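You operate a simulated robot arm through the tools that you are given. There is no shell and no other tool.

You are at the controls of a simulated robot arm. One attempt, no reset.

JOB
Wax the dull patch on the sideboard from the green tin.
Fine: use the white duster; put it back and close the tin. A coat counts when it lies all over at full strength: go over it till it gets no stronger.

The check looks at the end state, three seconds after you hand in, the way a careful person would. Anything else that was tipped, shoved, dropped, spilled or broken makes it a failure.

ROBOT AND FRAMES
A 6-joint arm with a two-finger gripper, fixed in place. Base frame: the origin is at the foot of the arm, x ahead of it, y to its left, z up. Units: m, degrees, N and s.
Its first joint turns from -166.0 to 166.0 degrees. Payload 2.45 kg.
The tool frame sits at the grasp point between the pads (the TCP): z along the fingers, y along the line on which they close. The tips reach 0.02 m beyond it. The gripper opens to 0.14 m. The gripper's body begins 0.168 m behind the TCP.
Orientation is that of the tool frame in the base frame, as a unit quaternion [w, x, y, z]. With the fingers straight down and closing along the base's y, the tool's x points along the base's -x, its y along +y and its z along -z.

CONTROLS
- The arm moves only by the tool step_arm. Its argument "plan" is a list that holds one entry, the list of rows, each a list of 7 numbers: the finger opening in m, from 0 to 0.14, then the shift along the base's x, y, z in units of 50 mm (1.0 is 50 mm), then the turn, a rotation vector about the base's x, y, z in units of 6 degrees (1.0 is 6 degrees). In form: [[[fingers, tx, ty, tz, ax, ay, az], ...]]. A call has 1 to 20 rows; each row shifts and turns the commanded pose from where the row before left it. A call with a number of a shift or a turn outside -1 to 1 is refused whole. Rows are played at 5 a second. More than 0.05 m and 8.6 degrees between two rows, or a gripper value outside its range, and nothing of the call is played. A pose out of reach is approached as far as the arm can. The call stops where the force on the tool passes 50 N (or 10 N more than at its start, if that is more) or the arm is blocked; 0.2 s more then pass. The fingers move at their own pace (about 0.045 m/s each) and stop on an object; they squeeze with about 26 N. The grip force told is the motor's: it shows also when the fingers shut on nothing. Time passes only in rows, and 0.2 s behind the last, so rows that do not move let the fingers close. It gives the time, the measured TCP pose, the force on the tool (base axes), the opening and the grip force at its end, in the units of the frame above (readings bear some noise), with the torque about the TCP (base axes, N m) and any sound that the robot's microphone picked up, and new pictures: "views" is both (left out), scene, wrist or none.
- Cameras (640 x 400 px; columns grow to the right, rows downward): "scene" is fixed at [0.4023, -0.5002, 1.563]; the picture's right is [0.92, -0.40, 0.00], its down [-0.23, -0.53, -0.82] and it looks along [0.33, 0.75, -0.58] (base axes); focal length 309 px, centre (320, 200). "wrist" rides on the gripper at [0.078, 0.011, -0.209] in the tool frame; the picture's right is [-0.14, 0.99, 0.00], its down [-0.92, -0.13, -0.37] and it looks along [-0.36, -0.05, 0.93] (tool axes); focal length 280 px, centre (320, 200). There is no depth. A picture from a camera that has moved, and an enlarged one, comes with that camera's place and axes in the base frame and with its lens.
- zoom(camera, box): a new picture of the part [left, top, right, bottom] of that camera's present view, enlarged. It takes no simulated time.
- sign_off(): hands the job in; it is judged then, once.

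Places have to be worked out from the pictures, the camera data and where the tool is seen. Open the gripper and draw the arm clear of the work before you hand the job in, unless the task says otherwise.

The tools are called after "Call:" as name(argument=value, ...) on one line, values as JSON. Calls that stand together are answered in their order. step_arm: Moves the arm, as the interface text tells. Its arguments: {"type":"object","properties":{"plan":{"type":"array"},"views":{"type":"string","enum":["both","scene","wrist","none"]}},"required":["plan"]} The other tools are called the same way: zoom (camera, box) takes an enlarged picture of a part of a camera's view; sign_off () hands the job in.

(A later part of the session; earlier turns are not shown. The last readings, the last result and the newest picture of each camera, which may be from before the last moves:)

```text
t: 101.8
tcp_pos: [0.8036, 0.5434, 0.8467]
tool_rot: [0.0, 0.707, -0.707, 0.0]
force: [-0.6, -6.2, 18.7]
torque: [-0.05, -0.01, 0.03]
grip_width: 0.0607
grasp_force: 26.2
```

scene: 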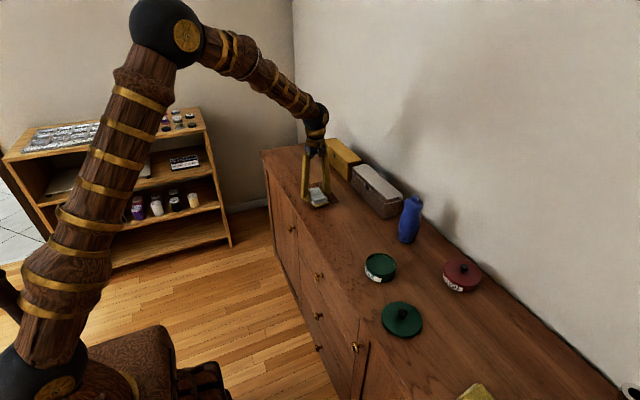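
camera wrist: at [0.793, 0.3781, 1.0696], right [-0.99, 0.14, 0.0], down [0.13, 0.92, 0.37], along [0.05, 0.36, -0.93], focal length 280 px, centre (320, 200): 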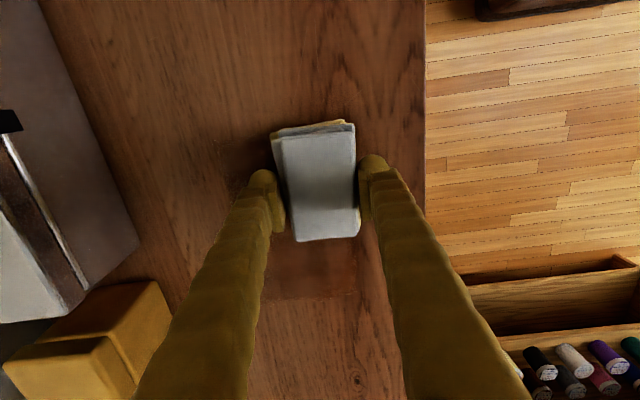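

Contact holds at about 19 N. I'll go across the far end and back, then down the middle and out along the high-x lane.

Call:
step_arm(plan=[[[0.0, 0.27, 0, 0, 0, 0, 0], [0.0, 0.27, 0, 0, 0, 0, 0], [0.0, 0.27, 0, 0, 0, 0, 0], [0.0, 0.27, 0, 0, 0, 0, 0], [0.0, 0.27, 0, 0, 0, 0, 0], [0.0, -0.27, 0, 0, 0, 0, 0], [0.0, -0.27, 0, 0, 0, 0, 0], [0.0, -0.27, 0, 0, 0, 0, 0], [0.0, -0.27, 0, 0, 0, 0, 0], [0.0, -0.27, 0, 0, 0, 0, 0]]], views="none")

Call:
step_arm(plan=[[[0.0, 0, -0.255, 0, 0, 0, 0], [0.0, 0, -0.255, 0, 0, 0, 0], [0.0, 0, -0.255, 0, 0, 0, 0], [0.0, 0, -0.255, 0, 0, 0, 0], [0.0, 0, -0.255, 0, 0, 0, 0], [0.0, 0, -0.255, 0, 0, 0, 0], [0.0, 0, -0.255, 0, 0, 0, 0]]], views="both")

Call:
zoom(camera="scene", box=[288, 170, 352, 214])

```text
t: 104.0
tcp_pos: [0.8027, 0.5443, 0.8466]
tool_rot: [0.0, -0.707, 0.707, 0.0]
force: [3.4, 2.0, 7.3]
torque: [0.01, -0.08, 0.08]
grip_width: 0.0605
grasp_force: 26.1
```

```text
t: 105.6
tcp_pos: [0.8032, 0.4553, 0.8472]
tool_rot: [0.0, -0.706, 0.708, 0.0]
force: [1.1, 6.2, 18.0]
torque: [0.1, -0.01, -0.02]
grip_width: 0.0609
grasp_force: 26.1
camera wrist: at [0.7932, 0.3769, 1.0566], right [-0.99, 0.14, 0.0], down [0.13, 0.92, 0.37], along [0.05, 0.36, -0.93], focal length 280 px, centre (320, 200)
```

scene: 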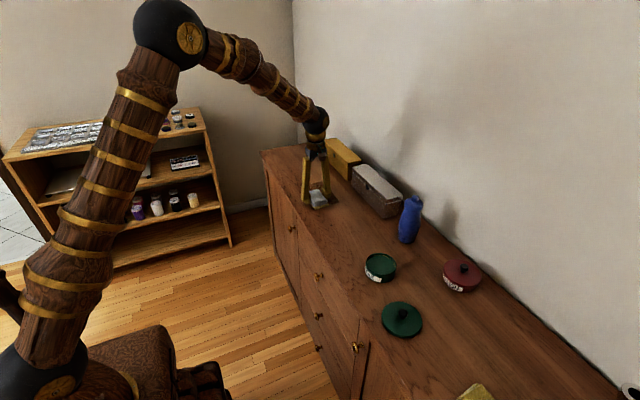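
wrist: 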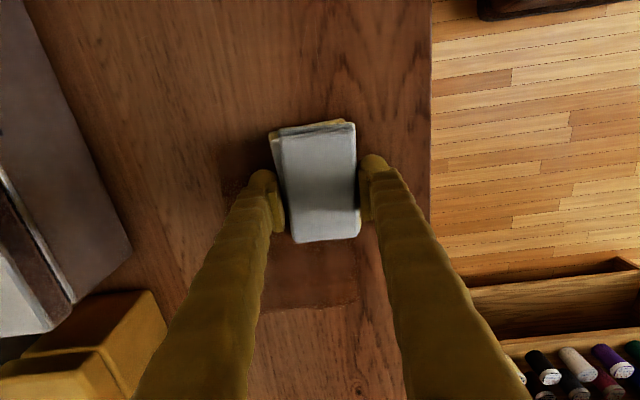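

```text
9.09 times, centred on (320, 192) of scene
camera zoom: at [0.4023, -0.5002, 1.563], right [0.92, -0.4, 0.0], down [-0.23, -0.53, -0.82], along [0.33, 0.75, -0.58], focal length 2812 px, centre (320, 273)
```

zoom: 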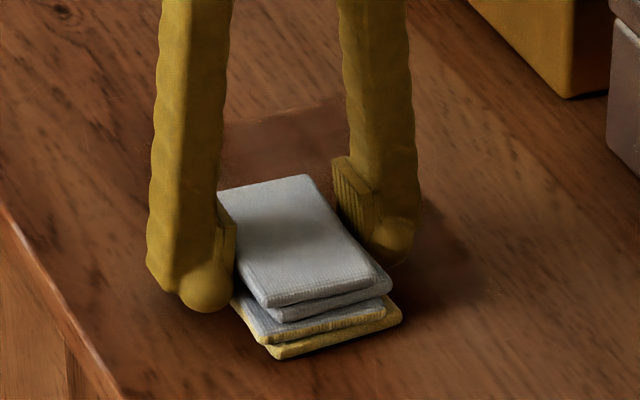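

18 N contact and good tracking. I'll do the middle lane out and the high-x lane back.

Call:
step_arm(plan=[[[0.0, 0.23, 0, 0, 0, 0, 0], [0.0, 0.23, 0, 0, 0, 0, 0], [0.0, 0.23, 0, 0, 0, 0, 0], [0.0, 0, 0.255, 0, 0, 0, 0], [0.0, 0, 0.255, 0, 0, 0, 0], [0.0, 0, 0.255, 0, 0, 0, 0], [0.0, 0, 0.255, 0, 0, 0, 0], [0.0, 0, 0.255, 0, 0, 0, 0], [0.0, 0, 0.255, 0, 0, 0, 0], [0.0, 0, 0.255, 0, 0, 0, 0]]], views="none")

Call:
step_arm(plan=[[[0.0, 0.22, 0, 0, 0, 0, 0], [0.0, 0.22, 0, 0, 0, 0, 0], [0.0, 0.22, 0, 0, 0, 0, 0], [0.0, 0, -0.255, 0, 0, 0, 0], [0.0, 0, -0.255, 0, 0, 0, 0], [0.0, 0, -0.255, 0, 0, 0, 0], [0.0, 0, -0.255, 0, 0, 0, 0], [0.0, 0, -0.255, 0, 0, 0, 0], [0.0, 0, -0.255, 0, 0, 0, 0], [0.0, 0, -0.255, 0, 0, 0, 0]]], views="none")

```text
t: 107.8
tcp_pos: [0.8395, 0.544, 0.8479]
tool_rot: [-0.001, -0.707, 0.707, 0.0]
force: [-0.3, -2.1, 2.7]
torque: [0.0, -0.04, 0.0]
grip_width: 0.0607
grasp_force: 26.0
```

```text
t: 110.0
tcp_pos: [0.8724, 0.4545, 0.848]
tool_rot: [0.0, -0.707, 0.708, 0.0]
force: [-0.5, 0.4, -0.9]
torque: [-0.04, 0.01, 0.05]
grip_width: 0.0608
grasp_force: 25.3
```

Contact faded on the high-x side. I'll lower 1 mm there and redo that lane.

Call:
step_arm(plan=[[[0.0, 0, 0, -0.02, 0, 0, 0], [0.0, 0, 0, -0.01, 0, 0, 0], [0.0, 0, 0, 0, 0, 0, 0]]], views="none")

Call:
step_arm(plan=[[[0.0, 0, 0.255, 0, 0, 0, 0], [0.0, 0, 0.255, 0, 0, 0, 0], [0.0, 0, 0.255, 0, 0, 0, 0], [0.0, 0, 0.255, 0, 0, 0, 0], [0.0, 0, 0.255, 0, 0, 0, 0], [0.0, 0, 0.255, 0, 0, 0, 0], [0.0, 0, 0.255, 0, 0, 0, 0]]], views="none")

```text
t: 110.8
tcp_pos: [0.872, 0.4538, 0.8457]
tool_rot: [0.001, 0.707, -0.707, -0.001]
force: [1.5, -5.0, 9.1]
torque: [-0.07, 0.01, 0.01]
grip_width: 0.0608
grasp_force: 26.1
```

```text
t: 112.4
tcp_pos: [0.8698, 0.544, 0.8453]
tool_rot: [0.0, 0.707, -0.707, 0.001]
force: [0.4, -10.7, 25.5]
torque: [-0.16, 0.02, 0.11]
grip_width: 0.061
grasp_force: 25.9
```

Contact at 25 N at the far end. I'll go back along the middle lane, then across the near end.

Call:
step_arm(plan=[[[0.0, -0.22, 0, 0, 0, 0, 0], [0.0, -0.22, 0, 0, 0, 0, 0], [0.0, -0.22, 0, 0, 0, 0, 0], [0.0, 0, -0.255, 0, 0, 0, 0], [0.0, 0, -0.255, 0, 0, 0, 0], [0.0, 0, -0.255, 0, 0, 0, 0], [0.0, 0, -0.255, 0, 0, 0, 0], [0.0, 0, -0.255, 0, 0, 0, 0], [0.0, 0, -0.255, 0, 0, 0, 0], [0.0, 0, -0.255, 0, 0, 0, 0], [0.0, 0.22, 0, 0, 0, 0, 0], [0.0, 0.22, 0, 0, 0, 0, 0], [0.0, 0.22, 0, 0, 0, 0, 0]]], views="none")

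Call:
step_arm(plan=[[[0.0, -0.27, 0, 0, 0, 0, 0], [0.0, -0.27, 0, 0, 0, 0, 0], [0.0, -0.27, 0, 0, 0, 0, 0], [0.0, -0.27, 0, 0, 0, 0, 0], [0.0, -0.27, 0, 0, 0, 0, 0]]], views="none")

```text
t: 115.2
tcp_pos: [0.8719, 0.457, 0.8447]
tool_rot: [-0.001, 0.708, -0.706, -0.001]
force: [-0.3, -1.3, -0.3]
torque: [-0.04, -0.05, 0.01]
grip_width: 0.0606
grasp_force: 26.2
```

```text
t: 116.4
tcp_pos: [0.8039, 0.4543, 0.8473]
tool_rot: [0.0, 0.708, -0.706, 0.0]
force: [-0.2, 0.0, -1.0]
torque: [0.01, 0.01, 0.01]
grip_width: 0.0606
grasp_force: 26.1
```

Contact faded again. I'll lift and step back far enough for a clear view of the whole patch.

Call:
step_arm(plan=[[[0.0, 0, 0, 0.6, 0, 0, 0], [0.0, 0.1, -0.7, 0.7, 0, 0, 0], [0.0, 0.1, -0.9, 0.3, 0, 0, 0], [0.0, 0.1, -0.9, 0.2, 0, 0, 0], [0.0, 0.1, -0.9, 0.2, 0, 0, 0], [0.0, 0.1, -0.9, 0, 0, 0, 0], [0.0, 0, -0.7, 0, 0, 0, 0], [0.0, 0, 0, 0, 0, 0, 0]]], views="both")

Call:
zoom(camera="scene", box=[296, 175, 344, 211])

Call:
zoom(camera="wrist", box=[270, 255, 410, 365])

```text
t: 118.2
tcp_pos: [0.8296, 0.2041, 0.9435]
tool_rot: [0.0, 0.707, -0.707, 0.0]
force: [-0.3, -0.3, -1.1]
torque: [-0.01, -0.03, 0.0]
grip_width: 0.0607
grasp_force: 25.3
camera wrist: at [0.8174, 0.1259, 1.1542], right [-0.99, 0.14, 0.0], down [0.13, 0.92, 0.37], along [0.05, 0.36, -0.93], focal length 280 px, centre (320, 200)
```

scene: 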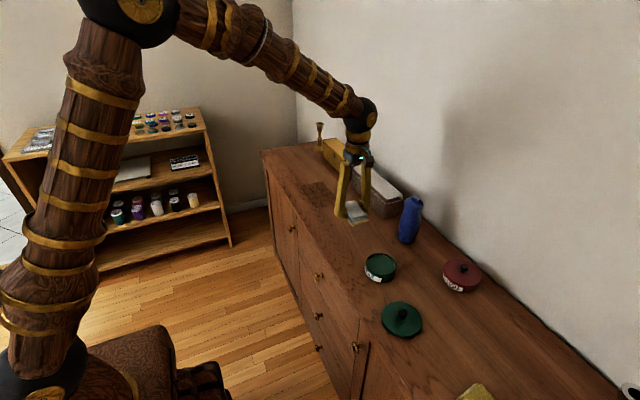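
wrist: 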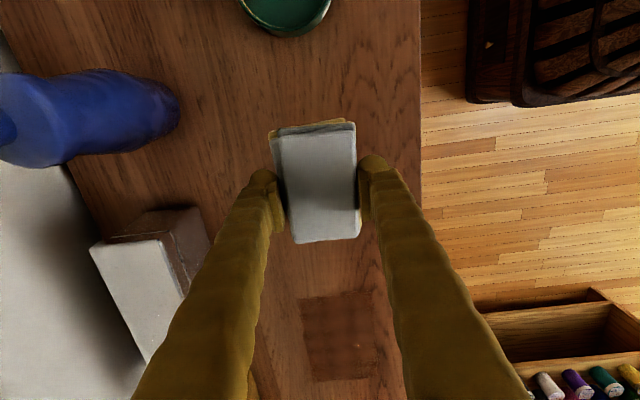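

```text
11.11 times, centred on (320, 193) of scene
camera zoom: at [0.4023, -0.5002, 1.563], right [0.92, -0.4, 0.0], down [-0.23, -0.53, -0.82], along [0.33, 0.75, -0.58], focal length 3437 px, centre (320, 278)
```

zoom: 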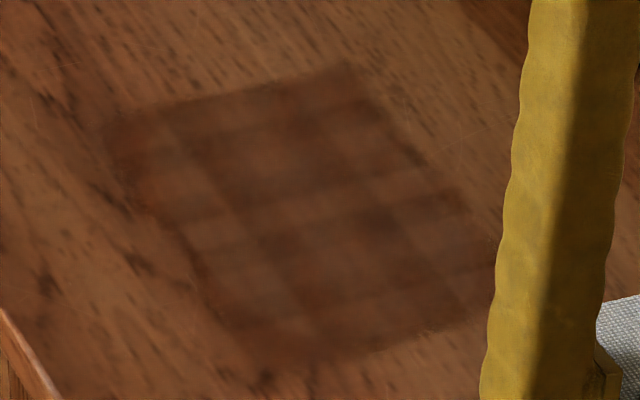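

```text
3.64 times, centred on (340, 310) of wrist
camera zoom: at [0.8174, 0.1259, 1.1542], right [-0.99, 0.14, 0.0], down [0.13, 0.92, 0.37], along [0.05, 0.36, -0.93], focal length 1020 px, centre (247, -200)
```

zoom: 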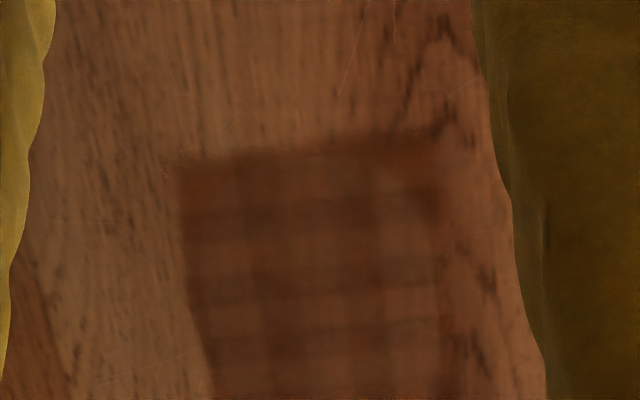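

The whole patch now shows a uniform film, with the patch's own streaks faintly visible through it. I'll zoom in on the edges to check for any pale fringe.

Call:
zoom(camera="scene", box=[300, 177, 332, 197])

Call:
zoom(camera="scene", box=[308, 190, 340, 210])

Call:
zoom(camera="wrist", box=[290, 280, 400, 390])

```text
16.00 times, centred on (316, 187) of scene
camera zoom: at [0.4023, -0.5002, 1.563], right [0.92, -0.4, 0.0], down [-0.23, -0.53, -0.82], along [0.33, 0.75, -0.58], focal length 4949 px, centre (384, 408)
```

zoom: 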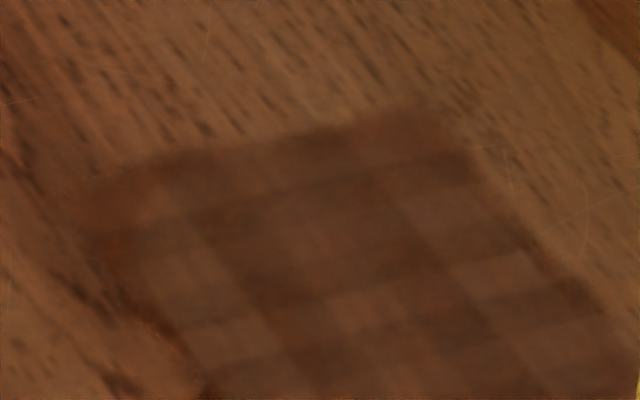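

```text
16.00 times, centred on (324, 200) of scene
camera zoom: at [0.4023, -0.5002, 1.563], right [0.92, -0.4, 0.0], down [-0.23, -0.53, -0.82], along [0.33, 0.75, -0.58], focal length 4949 px, centre (256, 200)
```

zoom: 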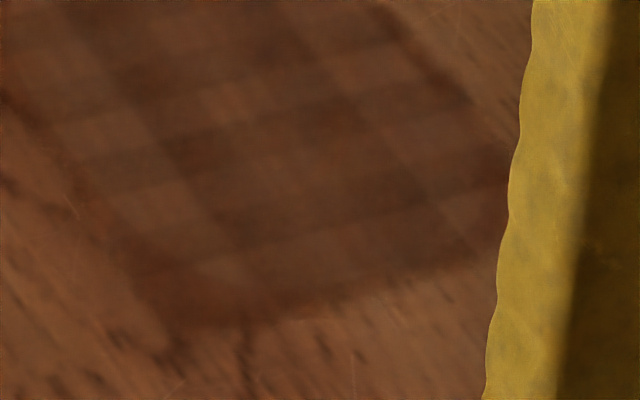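

```text
3.64 times, centred on (345, 335) of wrist
camera zoom: at [0.8174, 0.1259, 1.1542], right [-0.99, 0.14, 0.0], down [0.13, 0.92, 0.37], along [0.05, 0.36, -0.93], focal length 1020 px, centre (229, -291)
```

zoom: 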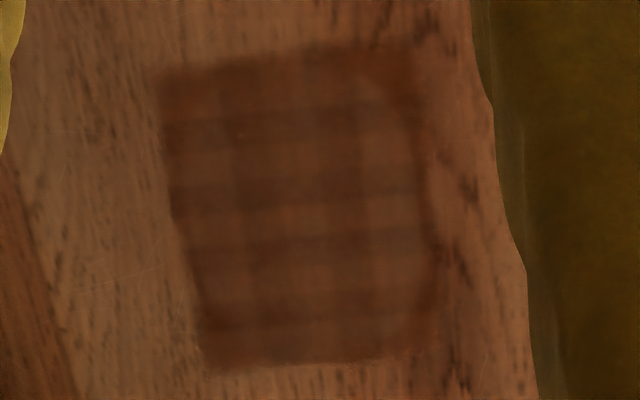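

The film looks continuous past all edges. To test whether it can still get stronger, I'll do another contact-controlled round, concentrating on the low-x strip and the far end.

Call:
step_arm(plan=[[[0.0, -0.092, 0.837, 0, 0, 0, 0], [0.0, -0.092, 0.837, 0, 0, 0, 0], [0.0, -0.092, 0.837, 0, 0, 0, 0], [0.0, -0.092, 0.837, 0, 0, 0, 0], [0.0, -0.092, 0.837, 0, 0, 0, 0], [0.0, -0.092, 0.837, 0, 0, 0, 0], [0.0, 0, 0, -0.8, 0, 0, 0], [0.0, 0, 0, -0.8, 0, 0, 0], [0.0, 0, 0, -0.24, 0, 0, 0], [0.0, 0, 0, 0, 0, 0, 0]]], views="none")

Call:
step_arm(plan=[[[0.0, 0, 0, -0.04, 0, 0, 0], [0.0, 0, 0, -0.02, 0, 0, 0], [0.0, 0, 0, 0, 0, 0, 0]]], views="none")

```text
t: 120.4
tcp_pos: [0.8026, 0.456, 0.8533]
tool_rot: [0.0, -0.707, 0.707, -0.001]
force: [0.3, -0.5, -0.5]
torque: [-0.02, -0.01, -0.01]
grip_width: 0.0605
grasp_force: 26.3
```

```text
t: 121.2
tcp_pos: [0.8007, 0.4562, 0.8506]
tool_rot: [0.001, -0.707, 0.707, 0.0]
force: [0.2, 1.1, -1.1]
torque: [0.0, -0.01, 0.01]
grip_width: 0.0609
grasp_force: 25.8
```

Call:
step_arm(plan=[[[0.0, 0, 0, -0.04, 0, 0, 0], [0.0, 0, 0, -0.02, 0, 0, 0], [0.0, 0, 0, 0, 0, 0, 0]]], views="none")

Call:
step_arm(plan=[[[0.0, 0, 0, -0.02, 0, 0, 0], [0.0, 0, 0, 0, 0, 0, 0]]], views="none")

```text
t: 122.0
tcp_pos: [0.8012, 0.4566, 0.8479]
tool_rot: [0.0, 0.707, -0.707, 0.001]
force: [-0.1, -0.2, -0.3]
torque: [-0.01, -0.03, -0.01]
grip_width: 0.0613
grasp_force: 26.4
```

```text
t: 122.6
tcp_pos: [0.802, 0.4557, 0.8469]
tool_rot: [0.0, -0.707, 0.707, 0.001]
force: [-0.5, -0.5, -1.1]
torque: [-0.02, 0.01, 0.03]
grip_width: 0.0607
grasp_force: 26.1
```

Call:
step_arm(plan=[[[0.0, 0, 0, -0.02, 0, 0, 0], [0.0, 0, 0, 0, 0, 0, 0]]], views="none")

Call:
step_arm(plan=[[[0.0, 0, 0, -0.015, 0, 0, 0], [0.0, 0, 0, 0, 0, 0, 0]]], views="none")

```text
t: 123.2
tcp_pos: [0.8024, 0.4562, 0.8456]
tool_rot: [0.0, 0.708, -0.707, -0.001]
force: [-0.3, -0.4, -0.4]
torque: [0.02, -0.03, -0.01]
grip_width: 0.0611
grasp_force: 25.8
```

```text
t: 123.8
tcp_pos: [0.8025, 0.4559, 0.8444]
tool_rot: [0.0, 0.707, -0.707, 0.0]
force: [0.7, -0.4, -0.4]
torque: [0.04, -0.01, -0.01]
grip_width: 0.0607
grasp_force: 25.9
```

Still no contact, so the duster has crept up in the grip. I'll look closely at the duster and fingertips before going lower.

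Call:
step_arm(plan=[[[0.0, 0, 0, 0, 0, 0, 0]]], views="both")

Call:
zoom(camera="scene", box=[296, 172, 352, 214])

Call:
zoom(camera="wrist", box=[220, 90, 420, 260])

```text
t: 124.2
tcp_pos: [0.8017, 0.4558, 0.8452]
tool_rot: [-0.001, -0.706, 0.708, 0.0]
force: [0.9, -0.2, 2.0]
torque: [0.01, -0.03, 0.01]
grip_width: 0.0608
grasp_force: 26.1
camera wrist: at [0.7911, 0.378, 1.0548], right [-0.99, 0.14, 0.0], down [0.13, 0.92, 0.37], along [0.05, 0.36, -0.93], focal length 280 px, centre (320, 200)
```

scene: 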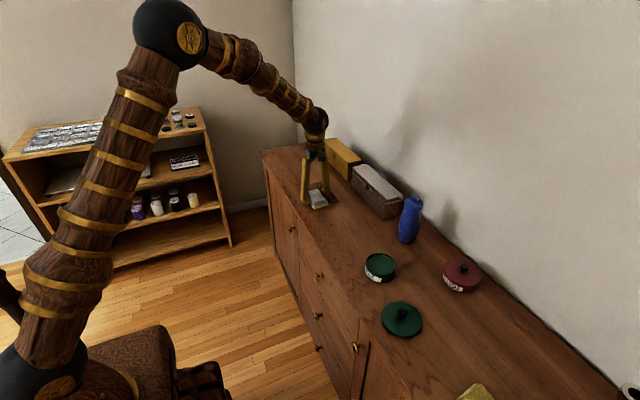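
wrist: 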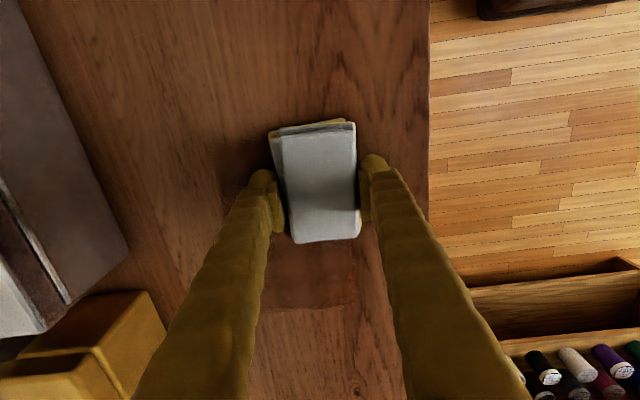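

```text
9.52 times, centred on (324, 193) of scene
camera zoom: at [0.4023, -0.5002, 1.563], right [0.92, -0.4, 0.0], down [-0.23, -0.53, -0.82], along [0.33, 0.75, -0.58], focal length 2946 px, centre (282, 267)
```

zoom: 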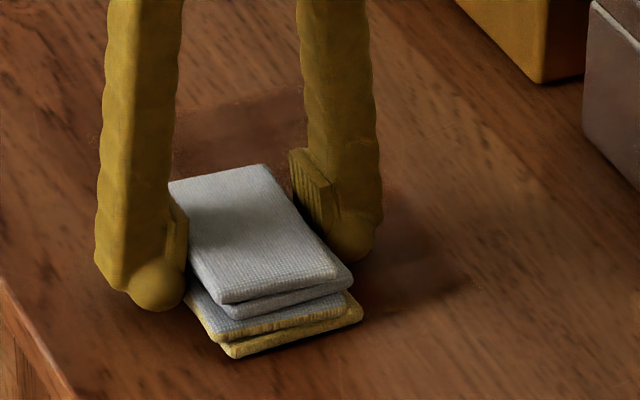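

```text
2.35 times, centred on (320, 175) of wrist
camera zoom: at [0.7911, 0.378, 1.0548], right [-0.99, 0.14, 0.0], down [0.13, 0.92, 0.37], along [0.05, 0.36, -0.93], focal length 660 px, centre (320, 259)
```

zoom: 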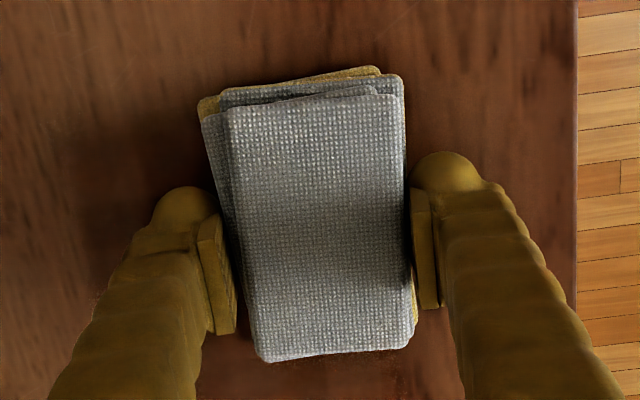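

There's light contact now, with tips about 4–5 mm above the wood because the cloth slid up. I'll let it rest on the patch, raise the fingers 8 mm and re-grip.

Call:
step_arm(plan=[[[0.08, 0, 0, 0, 0, 0, 0], [0.08, 0, 0, 0, 0, 0, 0], [0.08, 0, 0, 0.09, 0, 0, 0], [0.08, 0, 0, 0.09, 0, 0, 0], [0.0, 0, 0, 0, 0, 0, 0], [0.0, 0, 0, 0, 0, 0, 0], [0.0, 0, 0, 0, 0, 0, 0]]], views="both")

Call:
zoom(camera="scene", box=[296, 172, 352, 214])

Call:
zoom(camera="wrist", box=[220, 90, 420, 260])

```text
t: 125.8
tcp_pos: [0.8022, 0.4561, 0.8538]
tool_rot: [0.0, 0.708, -0.706, 0.0]
force: [-1.7, 0.1, 2.0]
torque: [0.0, 0.01, -0.01]
grip_width: 0.0606
grasp_force: 25.9
camera wrist: at [0.7907, 0.3784, 1.0635], right [-0.99, 0.14, 0.0], down [0.13, 0.92, 0.37], along [0.05, 0.36, -0.93], focal length 280 px, centre (320, 200)
```

scene: 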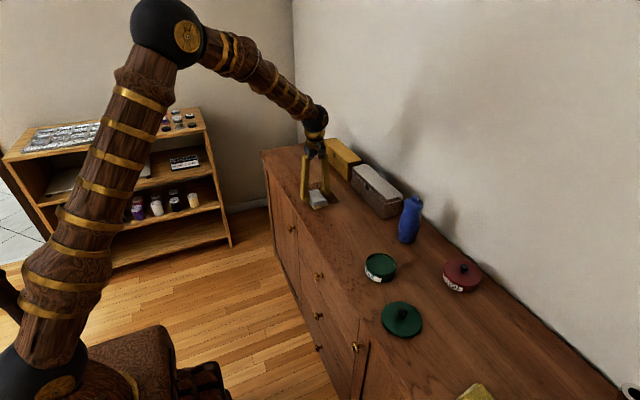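
wrist: 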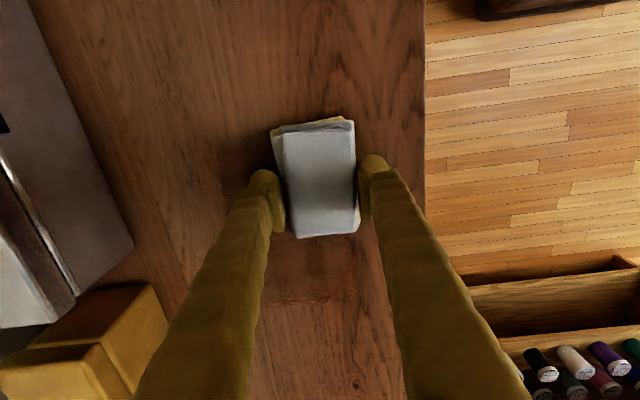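

```text
9.52 times, centred on (324, 193) of scene
camera zoom: at [0.4023, -0.5002, 1.563], right [0.92, -0.4, 0.0], down [-0.23, -0.53, -0.82], along [0.33, 0.75, -0.58], focal length 2946 px, centre (282, 267)
```

zoom: 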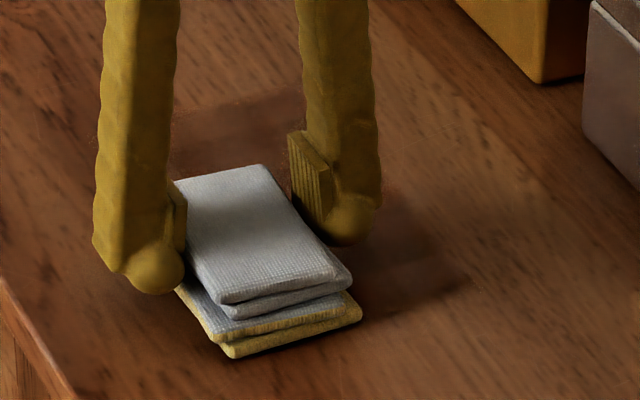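

```text
2.35 times, centred on (320, 175) of wrist
camera zoom: at [0.7907, 0.3784, 1.0635], right [-0.99, 0.14, 0.0], down [0.13, 0.92, 0.37], along [0.05, 0.36, -0.93], focal length 660 px, centre (320, 259)
```

zoom: 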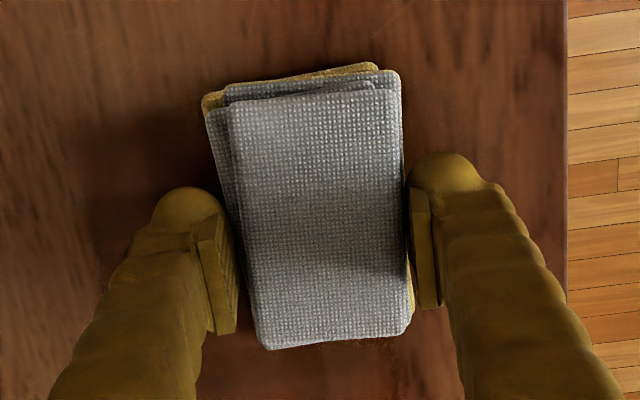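

Re-gripped with good clearance. I'll press about 1 mm and check the force.

Call:
step_arm(plan=[[[0.0, 0, 0, -0.015, 0, 0, 0], [0.0, 0, 0, 0, 0, 0, 0]]], views="none")

Call:
step_arm(plan=[[[0.0, 0, 0.255, 0, 0, 0, 0], [0.0, 0, 0.255, 0, 0, 0, 0], [0.0, 0, 0.255, 0, 0, 0, 0], [0.0, 0, 0.255, 0, 0, 0, 0], [0.0, 0, 0.255, 0, 0, 0, 0], [0.0, 0, 0.255, 0, 0, 0, 0], [0.0, 0, 0.255, 0, 0, 0, 0]]], views="none")

```text
t: 126.4
tcp_pos: [0.8011, 0.458, 0.8527]
tool_rot: [0.0, 0.707, -0.707, -0.001]
force: [-2.3, 0.2, 12.4]
torque: [-0.02, 0.13, 0.03]
grip_width: 0.0606
grasp_force: 25.9
```

```text
t: 128.0
tcp_pos: [0.8011, 0.5453, 0.8537]
tool_rot: [-0.001, 0.707, -0.707, 0.0]
force: [0.3, 0.2, 0.6]
torque: [-0.01, 0.0, -0.01]
grip_width: 0.0605
grasp_force: 26.1
```

Contact has faded at the far end. I'll lower 1 mm here and continue: far end across, then back on the low-x lane.

Call:
step_arm(plan=[[[0.0, 0, 0, -0.025, 0, 0, 0], [0.0, 0, 0, 0, 0, 0, 0]]], views="none")

Call:
step_arm(plan=[[[0.0, 0.27, 0.02, 0, 0, 0, 0], [0.0, 0.27, 0.02, 0, 0, 0, 0], [0.0, 0.27, 0.02, 0, 0, 0, 0], [0.0, 0.27, 0.02, 0, 0, 0, 0], [0.0, 0.27, 0.02, 0, 0, 0, 0], [0.0, -0.27, 0, 0, 0, 0, 0], [0.0, -0.27, 0, 0, 0, 0, 0], [0.0, -0.27, 0, 0, 0, 0, 0], [0.0, -0.27, 0, 0, 0, 0, 0], [0.0, -0.27, 0, 0, 0, 0, 0]]], views="none")

```text
t: 128.6
tcp_pos: [0.8011, 0.546, 0.853]
tool_rot: [0.0, -0.707, 0.707, -0.001]
force: [-7.0, 0.4, 14.3]
torque: [-0.03, 0.19, -0.06]
grip_width: 0.0608
grasp_force: 25.7
```

```text
t: 130.8
tcp_pos: [0.8022, 0.5501, 0.8519]
tool_rot: [0.0, -0.707, 0.707, 0.0]
force: [6.5, 0.8, 19.0]
torque: [-0.02, -0.15, 0.07]
grip_width: 0.0605
grasp_force: 25.9
```

Good contact at 19 N across the far end. Now the low-x lane back and forth.

Call:
step_arm(plan=[[[0.0, 0, -0.27, 0, 0, 0, 0], [0.0, 0, -0.27, 0, 0, 0, 0], [0.0, 0, -0.27, 0, 0, 0, 0], [0.0, 0, -0.27, 0, 0, 0, 0], [0.0, 0, -0.27, 0, 0, 0, 0], [0.0, 0, -0.27, 0, 0, 0, 0], [0.0, 0, -0.27, 0, 0, 0, 0]]], views="none")

Call:
step_arm(plan=[[[0.0, 0.27, -0.02, 0, 0, 0, 0], [0.0, 0.27, -0.02, 0, 0, 0, 0], [0.0, 0.27, -0.02, 0, 0, 0, 0], [0.0, 0.27, 0.0, 0, 0, 0, 0], [0.0, 0.27, 0.0, 0, 0, 0, 0], [0.0, -0.27, 0, 0, 0, 0, 0], [0.0, -0.27, 0, 0, 0, 0, 0], [0.0, -0.27, 0, 0, 0, 0, 0], [0.0, -0.27, 0, 0, 0, 0, 0], [0.0, -0.27, 0, 0, 0, 0, 0]]], views="none")

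```text
t: 132.4
tcp_pos: [0.8018, 0.4549, 0.8513]
tool_rot: [0.0, -0.706, 0.708, -0.001]
force: [0.3, 2.8, 13.0]
torque: [0.04, -0.04, -0.06]
grip_width: 0.0606
grasp_force: 25.6
```

```text
t: 134.6
tcp_pos: [0.8001, 0.4537, 0.8516]
tool_rot: [0.0, -0.707, 0.707, -0.001]
force: [0.3, 0.4, 0.4]
torque: [0.08, -0.02, 0.02]
grip_width: 0.0606
grasp_force: 26.4
```

I'll lower 1 mm again, then run the low-x lane out and the middle lane back.

Call:
step_arm(plan=[[[0.0, 0, 0, -0.025, 0, 0, 0], [0.0, 0, 0.27, 0, 0, 0, 0], [0.0, 0, 0.27, 0, 0, 0, 0], [0.0, 0, 0.27, 0, 0, 0, 0], [0.0, 0, 0.27, 0, 0, 0, 0], [0.0, 0, 0.27, 0, 0, 0, 0], [0.0, 0, 0.27, 0, 0, 0, 0], [0.0, 0, 0.27, 0, 0, 0, 0]]], views="none")

Call:
step_arm(plan=[[[0.0, 0.25, 0, -0.005, 0, 0, 0], [0.0, 0.25, 0, -0.005, 0, 0, 0], [0.0, 0.25, 0, 0, 0, 0, 0], [0.0, 0, -0.27, 0, 0, 0, 0], [0.0, 0, -0.27, 0, 0, 0, 0], [0.0, 0, -0.27, 0, 0, 0, 0], [0.0, 0, -0.27, 0, 0, 0, 0], [0.0, 0, -0.27, 0, 0, 0, 0], [0.0, 0, -0.27, 0, 0, 0, 0], [0.0, 0, -0.27, 0, 0, 0, 0]]], views="none")

```text
t: 136.4
tcp_pos: [0.8015, 0.547, 0.8505]
tool_rot: [-0.001, 0.707, -0.707, 0.0]
force: [-1.8, -7.1, 20.5]
torque: [-0.13, 0.06, 0.04]
grip_width: 0.0604
grasp_force: 26.2
```

```text
t: 138.6
tcp_pos: [0.8383, 0.452, 0.8504]
tool_rot: [0.0, -0.706, 0.708, -0.001]
force: [2.1, 10.9, 29.1]
torque: [0.12, -0.08, -0.05]
grip_width: 0.0607
grasp_force: 26.1
```

Contact is strong at 29 N. I'll go on to the high-x lane, out and back.

Call:
step_arm(plan=[[[0.0, 0.23, 0, 0, 0, 0, 0], [0.0, 0.23, 0, 0, 0, 0, 0], [0.0, 0.23, 0, 0, 0, 0, 0], [0.0, 0, 0.27, 0, 0, 0, 0], [0.0, 0, 0.27, 0, 0, 0, 0], [0.0, 0, 0.27, 0, 0, 0, 0], [0.0, 0, 0.27, 0, 0, 0, 0], [0.0, 0, 0.27, 0, 0, 0, 0], [0.0, 0, 0.27, 0, 0, 0, 0], [0.0, 0, 0.27, 0, 0, 0, 0]]], views="none")

Call:
step_arm(plan=[[[0.0, -0.23, 0, 0, 0, 0, 0], [0.0, -0.23, 0, 0, 0, 0, 0], [0.0, 0.23, 0, 0, 0, 0, 0], [0.0, 0.23, 0, 0, 0, 0, 0], [0.0, 0, -0.27, 0, 0, 0, 0], [0.0, 0, -0.27, 0, 0, 0, 0], [0.0, 0, -0.27, 0, 0, 0, 0], [0.0, 0, -0.27, 0, 0, 0, 0], [0.0, 0, -0.27, 0, 0, 0, 0], [0.0, 0, -0.27, 0, 0, 0, 0], [0.0, 0, -0.27, 0, 0, 0, 0]]], views="none")

```text
t: 140.8
tcp_pos: [0.8737, 0.5458, 0.8504]
tool_rot: [0.0, -0.707, 0.707, 0.001]
force: [0.6, -5.0, 14.8]
torque: [-0.09, 0.08, 0.04]
grip_width: 0.0605
grasp_force: 25.8
```

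```text
t: 143.2
tcp_pos: [0.875, 0.4538, 0.8505]
tool_rot: [0.0, -0.707, 0.707, 0.0]
force: [0.8, 1.0, 5.7]
torque: [0.03, 0.02, -0.06]
grip_width: 0.0607
grasp_force: 25.8
```

Contact was maintained throughout. I'll lift and return to the same vantage to compare the coat.

Call:
step_arm(plan=[[[0.0, 0, 0, 0.6, 0, 0, 0], [0.0, -0.15, -0.7, 0.6, 0, 0, 0], [0.0, -0.15, -0.85, 0.3, 0, 0, 0], [0.0, -0.15, -0.85, 0.2, 0, 0, 0], [0.0, -0.15, -0.85, 0.16, 0, 0, 0], [0.0, -0.15, -0.85, 0, 0, 0, 0], [0.0, -0.16, -0.9, 0, 0, 0, 0], [0.0, 0, 0, 0, 0, 0, 0]]], views="both")

Call:
zoom(camera="scene", box=[296, 175, 344, 211])

Call:
zoom(camera="wrist", box=[290, 280, 400, 390])

Call:
zoom(camera="scene", box=[320, 195, 384, 235])

```text
t: 145.0
tcp_pos: [0.8283, 0.2027, 0.9425]
tool_rot: [0.0, 0.707, -0.707, 0.0]
force: [-0.4, 0.5, -0.2]
torque: [-0.03, 0.01, 0.04]
grip_width: 0.0603
grasp_force: 26.6
camera wrist: at [0.8171, 0.1256, 1.1523], right [-0.99, 0.14, 0.0], down [0.13, 0.92, 0.37], along [0.05, 0.36, -0.93], focal length 280 px, centre (320, 200)
```

scene: 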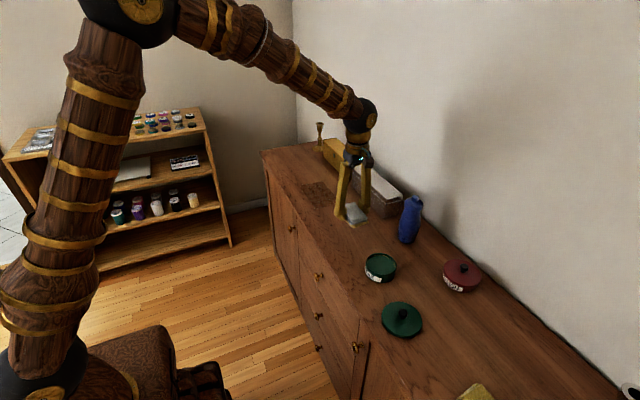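
wrist: 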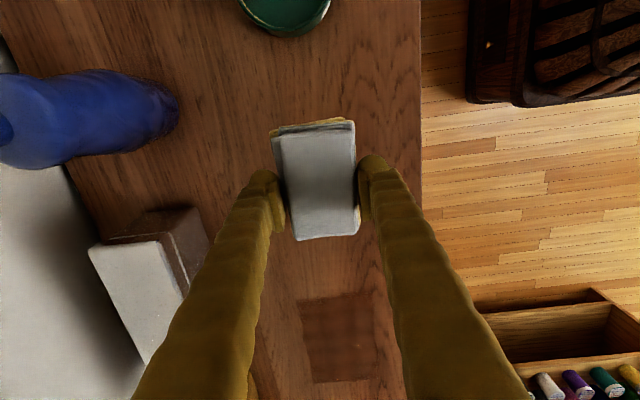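

```text
11.11 times, centred on (320, 193) of scene
camera zoom: at [0.4023, -0.5002, 1.563], right [0.92, -0.4, 0.0], down [-0.23, -0.53, -0.82], along [0.33, 0.75, -0.58], focal length 3437 px, centre (320, 278)
```

zoom: 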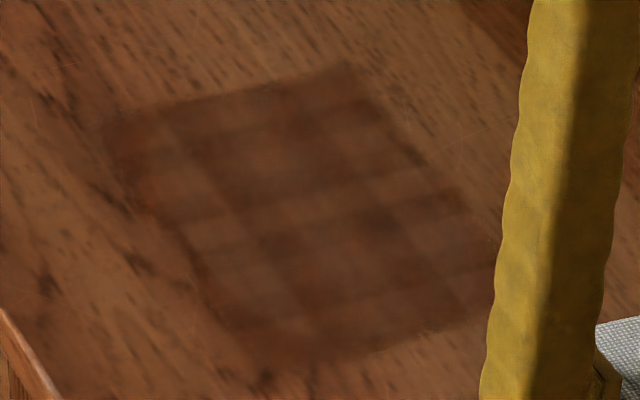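

```text
3.64 times, centred on (345, 335) of wrist
camera zoom: at [0.8171, 0.1256, 1.1523], right [-0.99, 0.14, 0.0], down [0.13, 0.92, 0.37], along [0.05, 0.36, -0.93], focal length 1020 px, centre (229, -291)
```

zoom: 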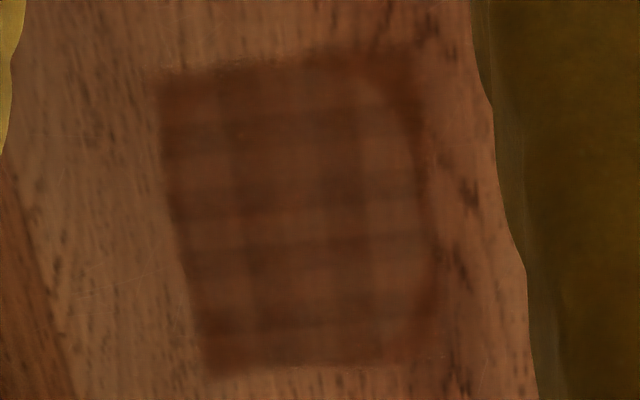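

```text
10.00 times, centred on (352, 215) of scene
camera zoom: at [0.4023, -0.5002, 1.563], right [0.92, -0.4, 0.0], down [-0.23, -0.53, -0.82], along [0.33, 0.75, -0.58], focal length 3093 px, centre (0, 50)
```

zoom: 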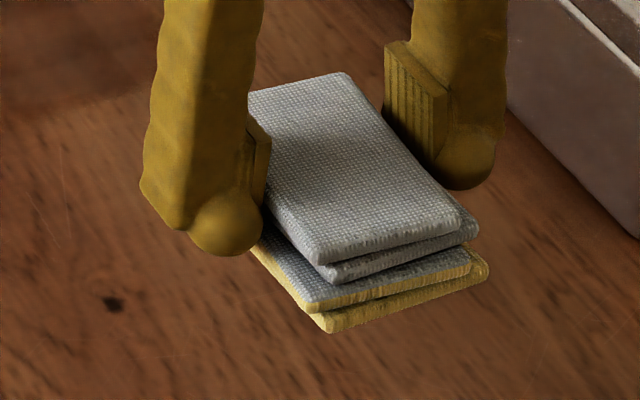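

The coat looks identical to the previous round, so it is no longer getting stronger and is at full strength. I'll now return the white duster to its original spot, lowering straight down without sliding.

Call:
step_arm(plan=[[[0.0, 0.054, 0.406, 0, 0, 0, 0], [0.0, 0, 0, -0.7, 0, 0, 0], [0.0, 0, 0, -0.6, 0, 0, 0], [0.0, 0, 0, -0.38, 0, 0, 0], [0.0, 0, 0, 0, 0, 0, 0]]], views="both")

Call:
zoom(camera="scene", box=[310, 200, 390, 250])

```text
t: 146.2
tcp_pos: [0.8298, 0.2239, 0.8581]
tool_rot: [0.001, -0.707, 0.707, 0.0]
force: [-0.3, 0.1, -0.9]
torque: [-0.01, -0.01, 0.01]
grip_width: 0.0606
grasp_force: 25.7
camera wrist: at [0.8183, 0.1465, 1.0686], right [-0.99, 0.14, 0.0], down [0.13, 0.92, 0.37], along [0.05, 0.36, -0.93], focal length 280 px, centre (320, 200)
```

scene: 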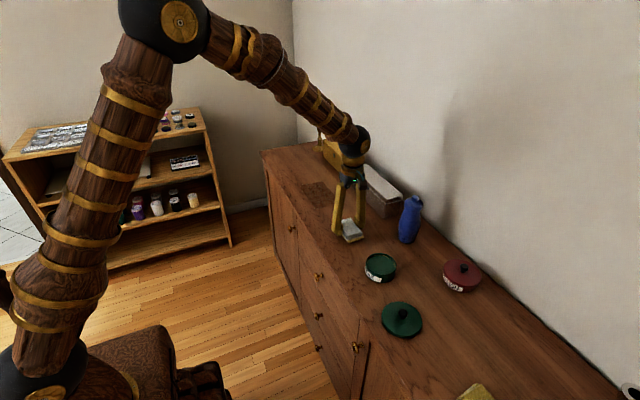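
wrist: 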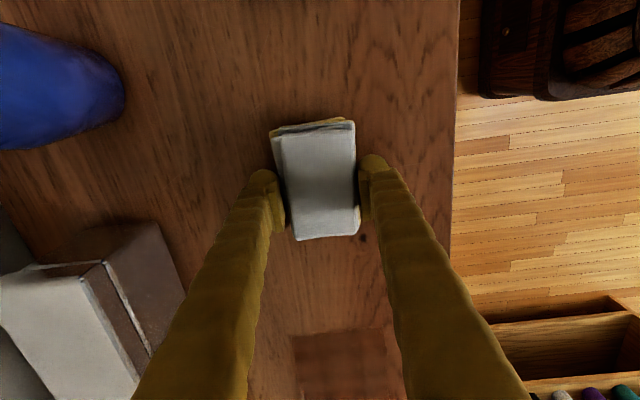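

```text
8.00 times, centred on (350, 225) of scene
camera zoom: at [0.4023, -0.5002, 1.563], right [0.92, -0.4, 0.0], down [-0.23, -0.53, -0.82], along [0.33, 0.75, -0.58], focal length 2474 px, centre (80, 0)
```

zoom: 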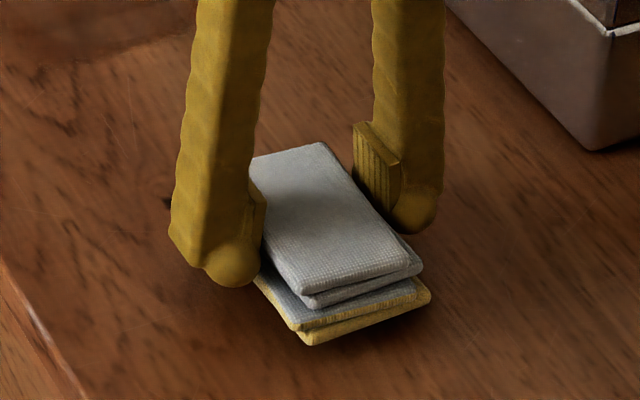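

It's right over its original footprint. I'll lower in small steps to touch down.

Call:
step_arm(plan=[[[0.0, 0, 0, -0.1, 0, 0, 0], [0.0, 0, 0, -0.02, 0, 0, 0], [0.0, 0, 0, 0, 0, 0, 0]]], views="none")

Call:
step_arm(plan=[[[0.0, 0, 0, -0.02, 0, 0, 0], [0.0, 0, 0, 0, 0, 0, 0]]], views="none")

```text
t: 147.0
tcp_pos: [0.8299, 0.2236, 0.8538]
tool_rot: [0.0, 0.708, -0.707, 0.001]
force: [0.5, 0.3, -0.3]
torque: [-0.02, -0.03, 0.04]
grip_width: 0.0606
grasp_force: 26.3
```

```text
t: 147.6
tcp_pos: [0.8296, 0.2236, 0.8522]
tool_rot: [0.0, -0.707, 0.707, 0.001]
force: [-0.3, 0.1, -0.5]
torque: [0.03, 0.0, -0.01]
grip_width: 0.0607
grasp_force: 26.1
```

Call:
step_arm(plan=[[[0.0, 0, 0, -0.02, 0, 0, 0], [0.0, 0, 0, 0, 0, 0, 0]]], views="none")

Call:
step_arm(plan=[[[0.0, 0, 0, -0.02, 0, 0, 0], [0.0, 0, 0, 0, 0, 0, 0]]], views="none")

```text
t: 148.2
tcp_pos: [0.8301, 0.2231, 0.8516]
tool_rot: [0.0, 0.707, -0.707, 0.0]
force: [-0.7, -0.5, -1.4]
torque: [-0.01, 0.0, -0.02]
grip_width: 0.0605
grasp_force: 26.1
```

```text
t: 148.8
tcp_pos: [0.8299, 0.2236, 0.8504]
tool_rot: [0.0, -0.707, 0.708, 0.0]
force: [-1.2, -1.1, 3.9]
torque: [-0.02, 0.06, -0.02]
grip_width: 0.0607
grasp_force: 26.1
```

It has touched down at 4 N. I'll release and rise straight up.

Call:
step_arm(plan=[[[0.1, 0, 0, 0, 0, 0, 0], [0.1, 0, 0, 0, 0, 0, 0], [0.1, 0, 0, 0, 0, 0, 0], [0.1, 0, 0, 0.4, 0, 0, 0], [0.1, 0, 0, 0.8, 0, 0, 0], [0.1, 0, 0, 0.8, 0, 0, 0], [0.1, 0, 0, 0.4, 0, 0, 0], [0.1, 0, 0, 0, 0, 0, 0]]], views="both")

Call:
zoom(camera="scene", box=[310, 200, 390, 250])

Call:
zoom(camera="wrist", box=[200, 80, 440, 230])

```text
t: 150.6
tcp_pos: [0.8299, 0.2234, 0.9701]
tool_rot: [0.0, 0.707, -0.707, 0.0]
force: [-0.7, 0.9, 0.3]
torque: [-0.03, 0.02, 0.0]
grip_width: 0.1
grasp_force: 0.1
camera wrist: at [0.8193, 0.1449, 1.1804], right [-0.99, 0.14, 0.0], down [0.13, 0.92, 0.37], along [0.05, 0.36, -0.93], focal length 280 px, centre (320, 200)
```

scene: 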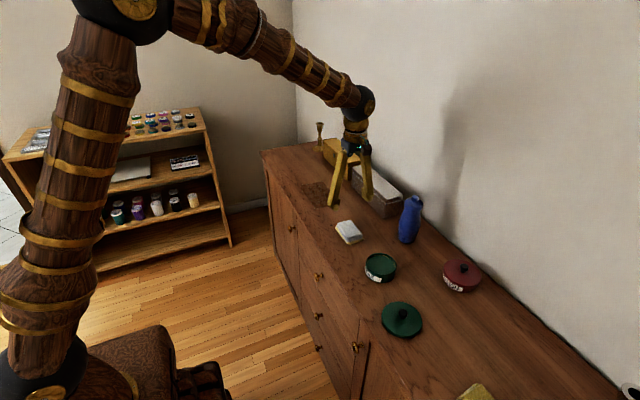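
wrist: 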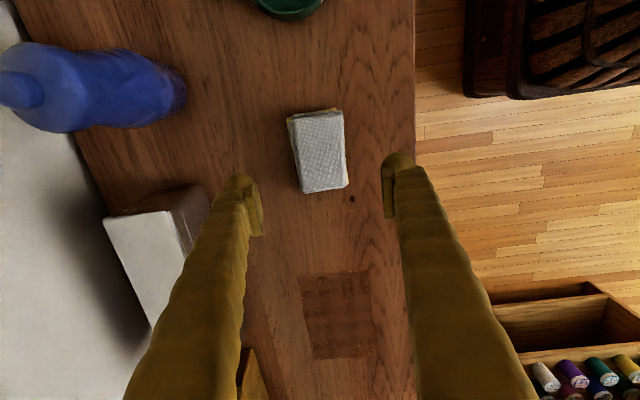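

```text
8.00 times, centred on (350, 225) of scene
camera zoom: at [0.4023, -0.5002, 1.563], right [0.92, -0.4, 0.0], down [-0.23, -0.53, -0.82], along [0.33, 0.75, -0.58], focal length 2474 px, centre (80, 0)
```

zoom: 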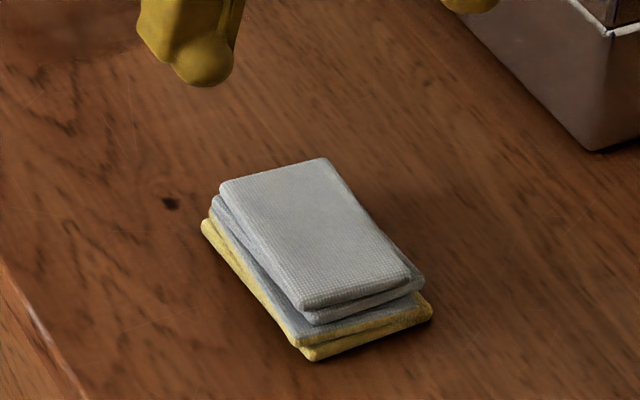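

```text
2.67 times, centred on (320, 155) of wrist
camera zoom: at [0.8193, 0.1449, 1.1804], right [-0.99, 0.14, 0.0], down [0.13, 0.92, 0.37], along [0.05, 0.36, -0.93], focal length 748 px, centre (320, 320)
```

zoom: 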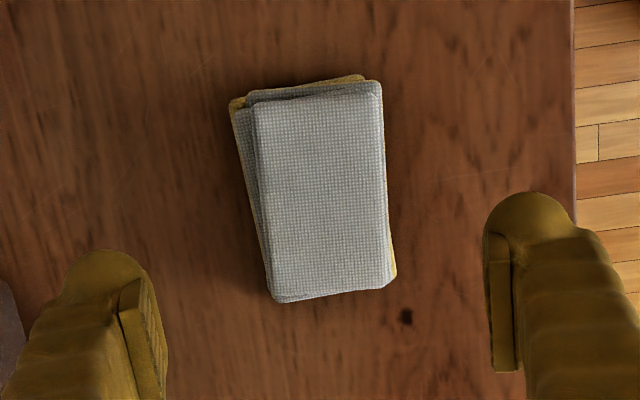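

The white duster is back on its spot. Next the lid: I'll move above its knob, estimated at about (0.793, -0.140), staying high over the tin.

Call:
step_arm(plan=[[[0.06, -0.092, -0.908, 0, 0, 0, 0], [0.06, -0.092, -0.908, 0, 0, 0, 0], [0.06, -0.092, -0.908, 0, 0, 0, 0], [0.06, -0.092, -0.908, 0, 0, 0, 0], [0.06, -0.092, -0.908, 0, 0, 0, 0], [0.06, -0.092, -0.908, 0, 0, 0, 0], [0.06, -0.092, -0.908, 0, 0, 0, 0], [0.06, -0.092, -0.908, 0, 0, 0, 0], [0.06, 0, 0, -0.6, 0, 0, 0], [0.06, 0, 0, 0, 0, 0, 0]]], views="both")

Call:
zoom(camera="wrist", box=[240, 90, 400, 215])

Call:
zoom(camera="scene", box=[296, 172, 352, 214])

Call:
zoom(camera="scene", box=[356, 245, 436, 345])

```text
t: 152.8
tcp_pos: [0.7924, -0.1397, 0.9401]
tool_rot: [0.0, 0.707, -0.707, -0.001]
force: [-1.3, 0.4, -0.1]
torque: [-0.01, -0.03, -0.03]
grip_width: 0.0602
grasp_force: 0.1
camera wrist: at [0.7831, -0.2183, 1.1498], right [-0.99, 0.14, 0.0], down [0.13, 0.92, 0.37], along [0.05, 0.36, -0.93], focal length 280 px, centre (320, 200)
```

scene: 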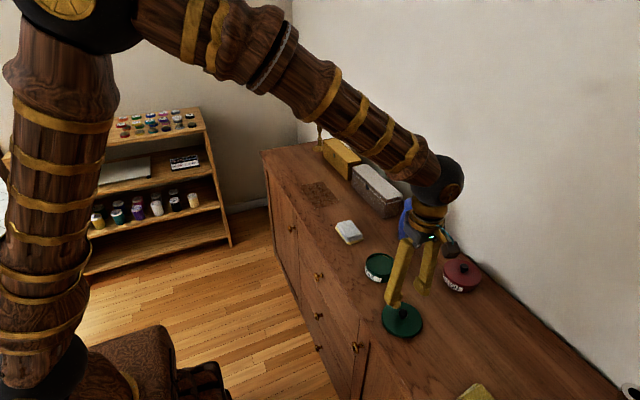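
wrist: 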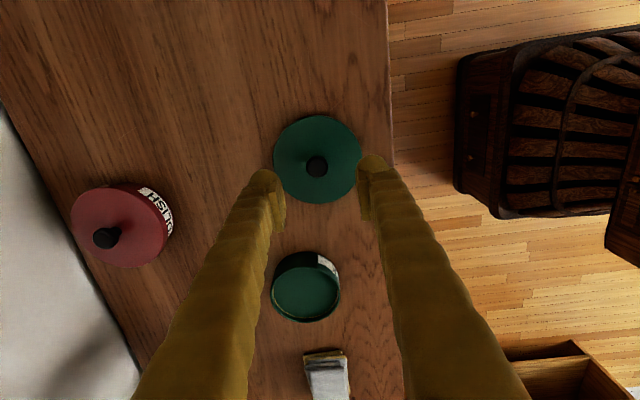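

```text
3.20 times, centred on (320, 152) of wrist
camera zoom: at [0.7831, -0.2183, 1.1498], right [-0.99, 0.14, 0.0], down [0.13, 0.92, 0.37], along [0.05, 0.36, -0.93], focal length 897 px, centre (320, 352)
```

zoom: 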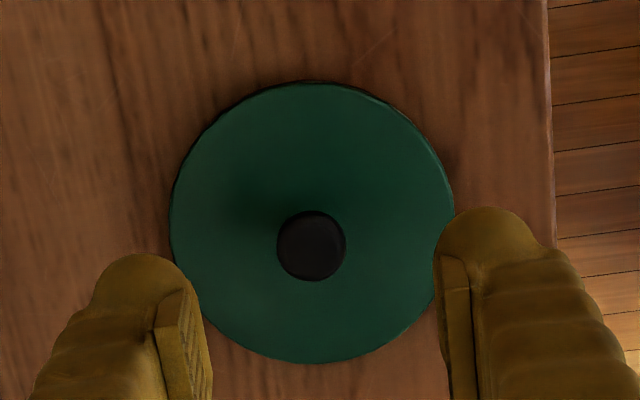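

```text
9.52 times, centred on (324, 193) of scene
camera zoom: at [0.4023, -0.5002, 1.563], right [0.92, -0.4, 0.0], down [-0.23, -0.53, -0.82], along [0.33, 0.75, -0.58], focal length 2946 px, centre (282, 267)
```

zoom: 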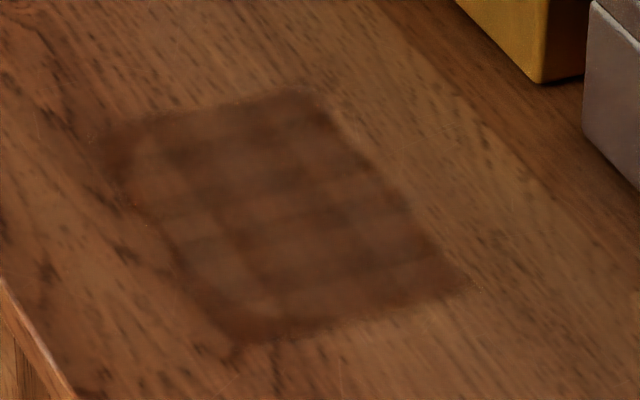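

```text
4.00 times, centred on (396, 295) of scene
camera zoom: at [0.4023, -0.5002, 1.563], right [0.92, -0.4, 0.0], down [-0.23, -0.53, -0.82], along [0.33, 0.75, -0.58], focal length 1237 px, centre (16, -180)
```

zoom: 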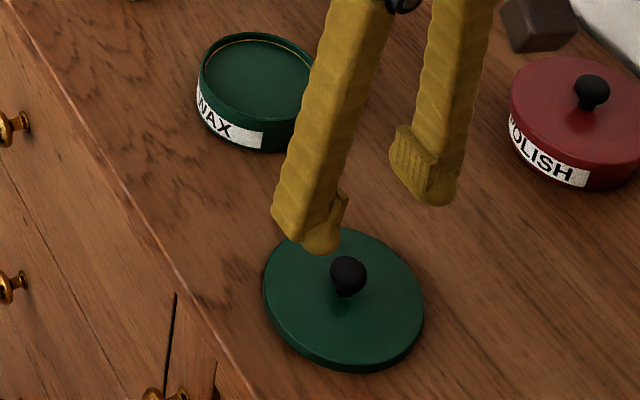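

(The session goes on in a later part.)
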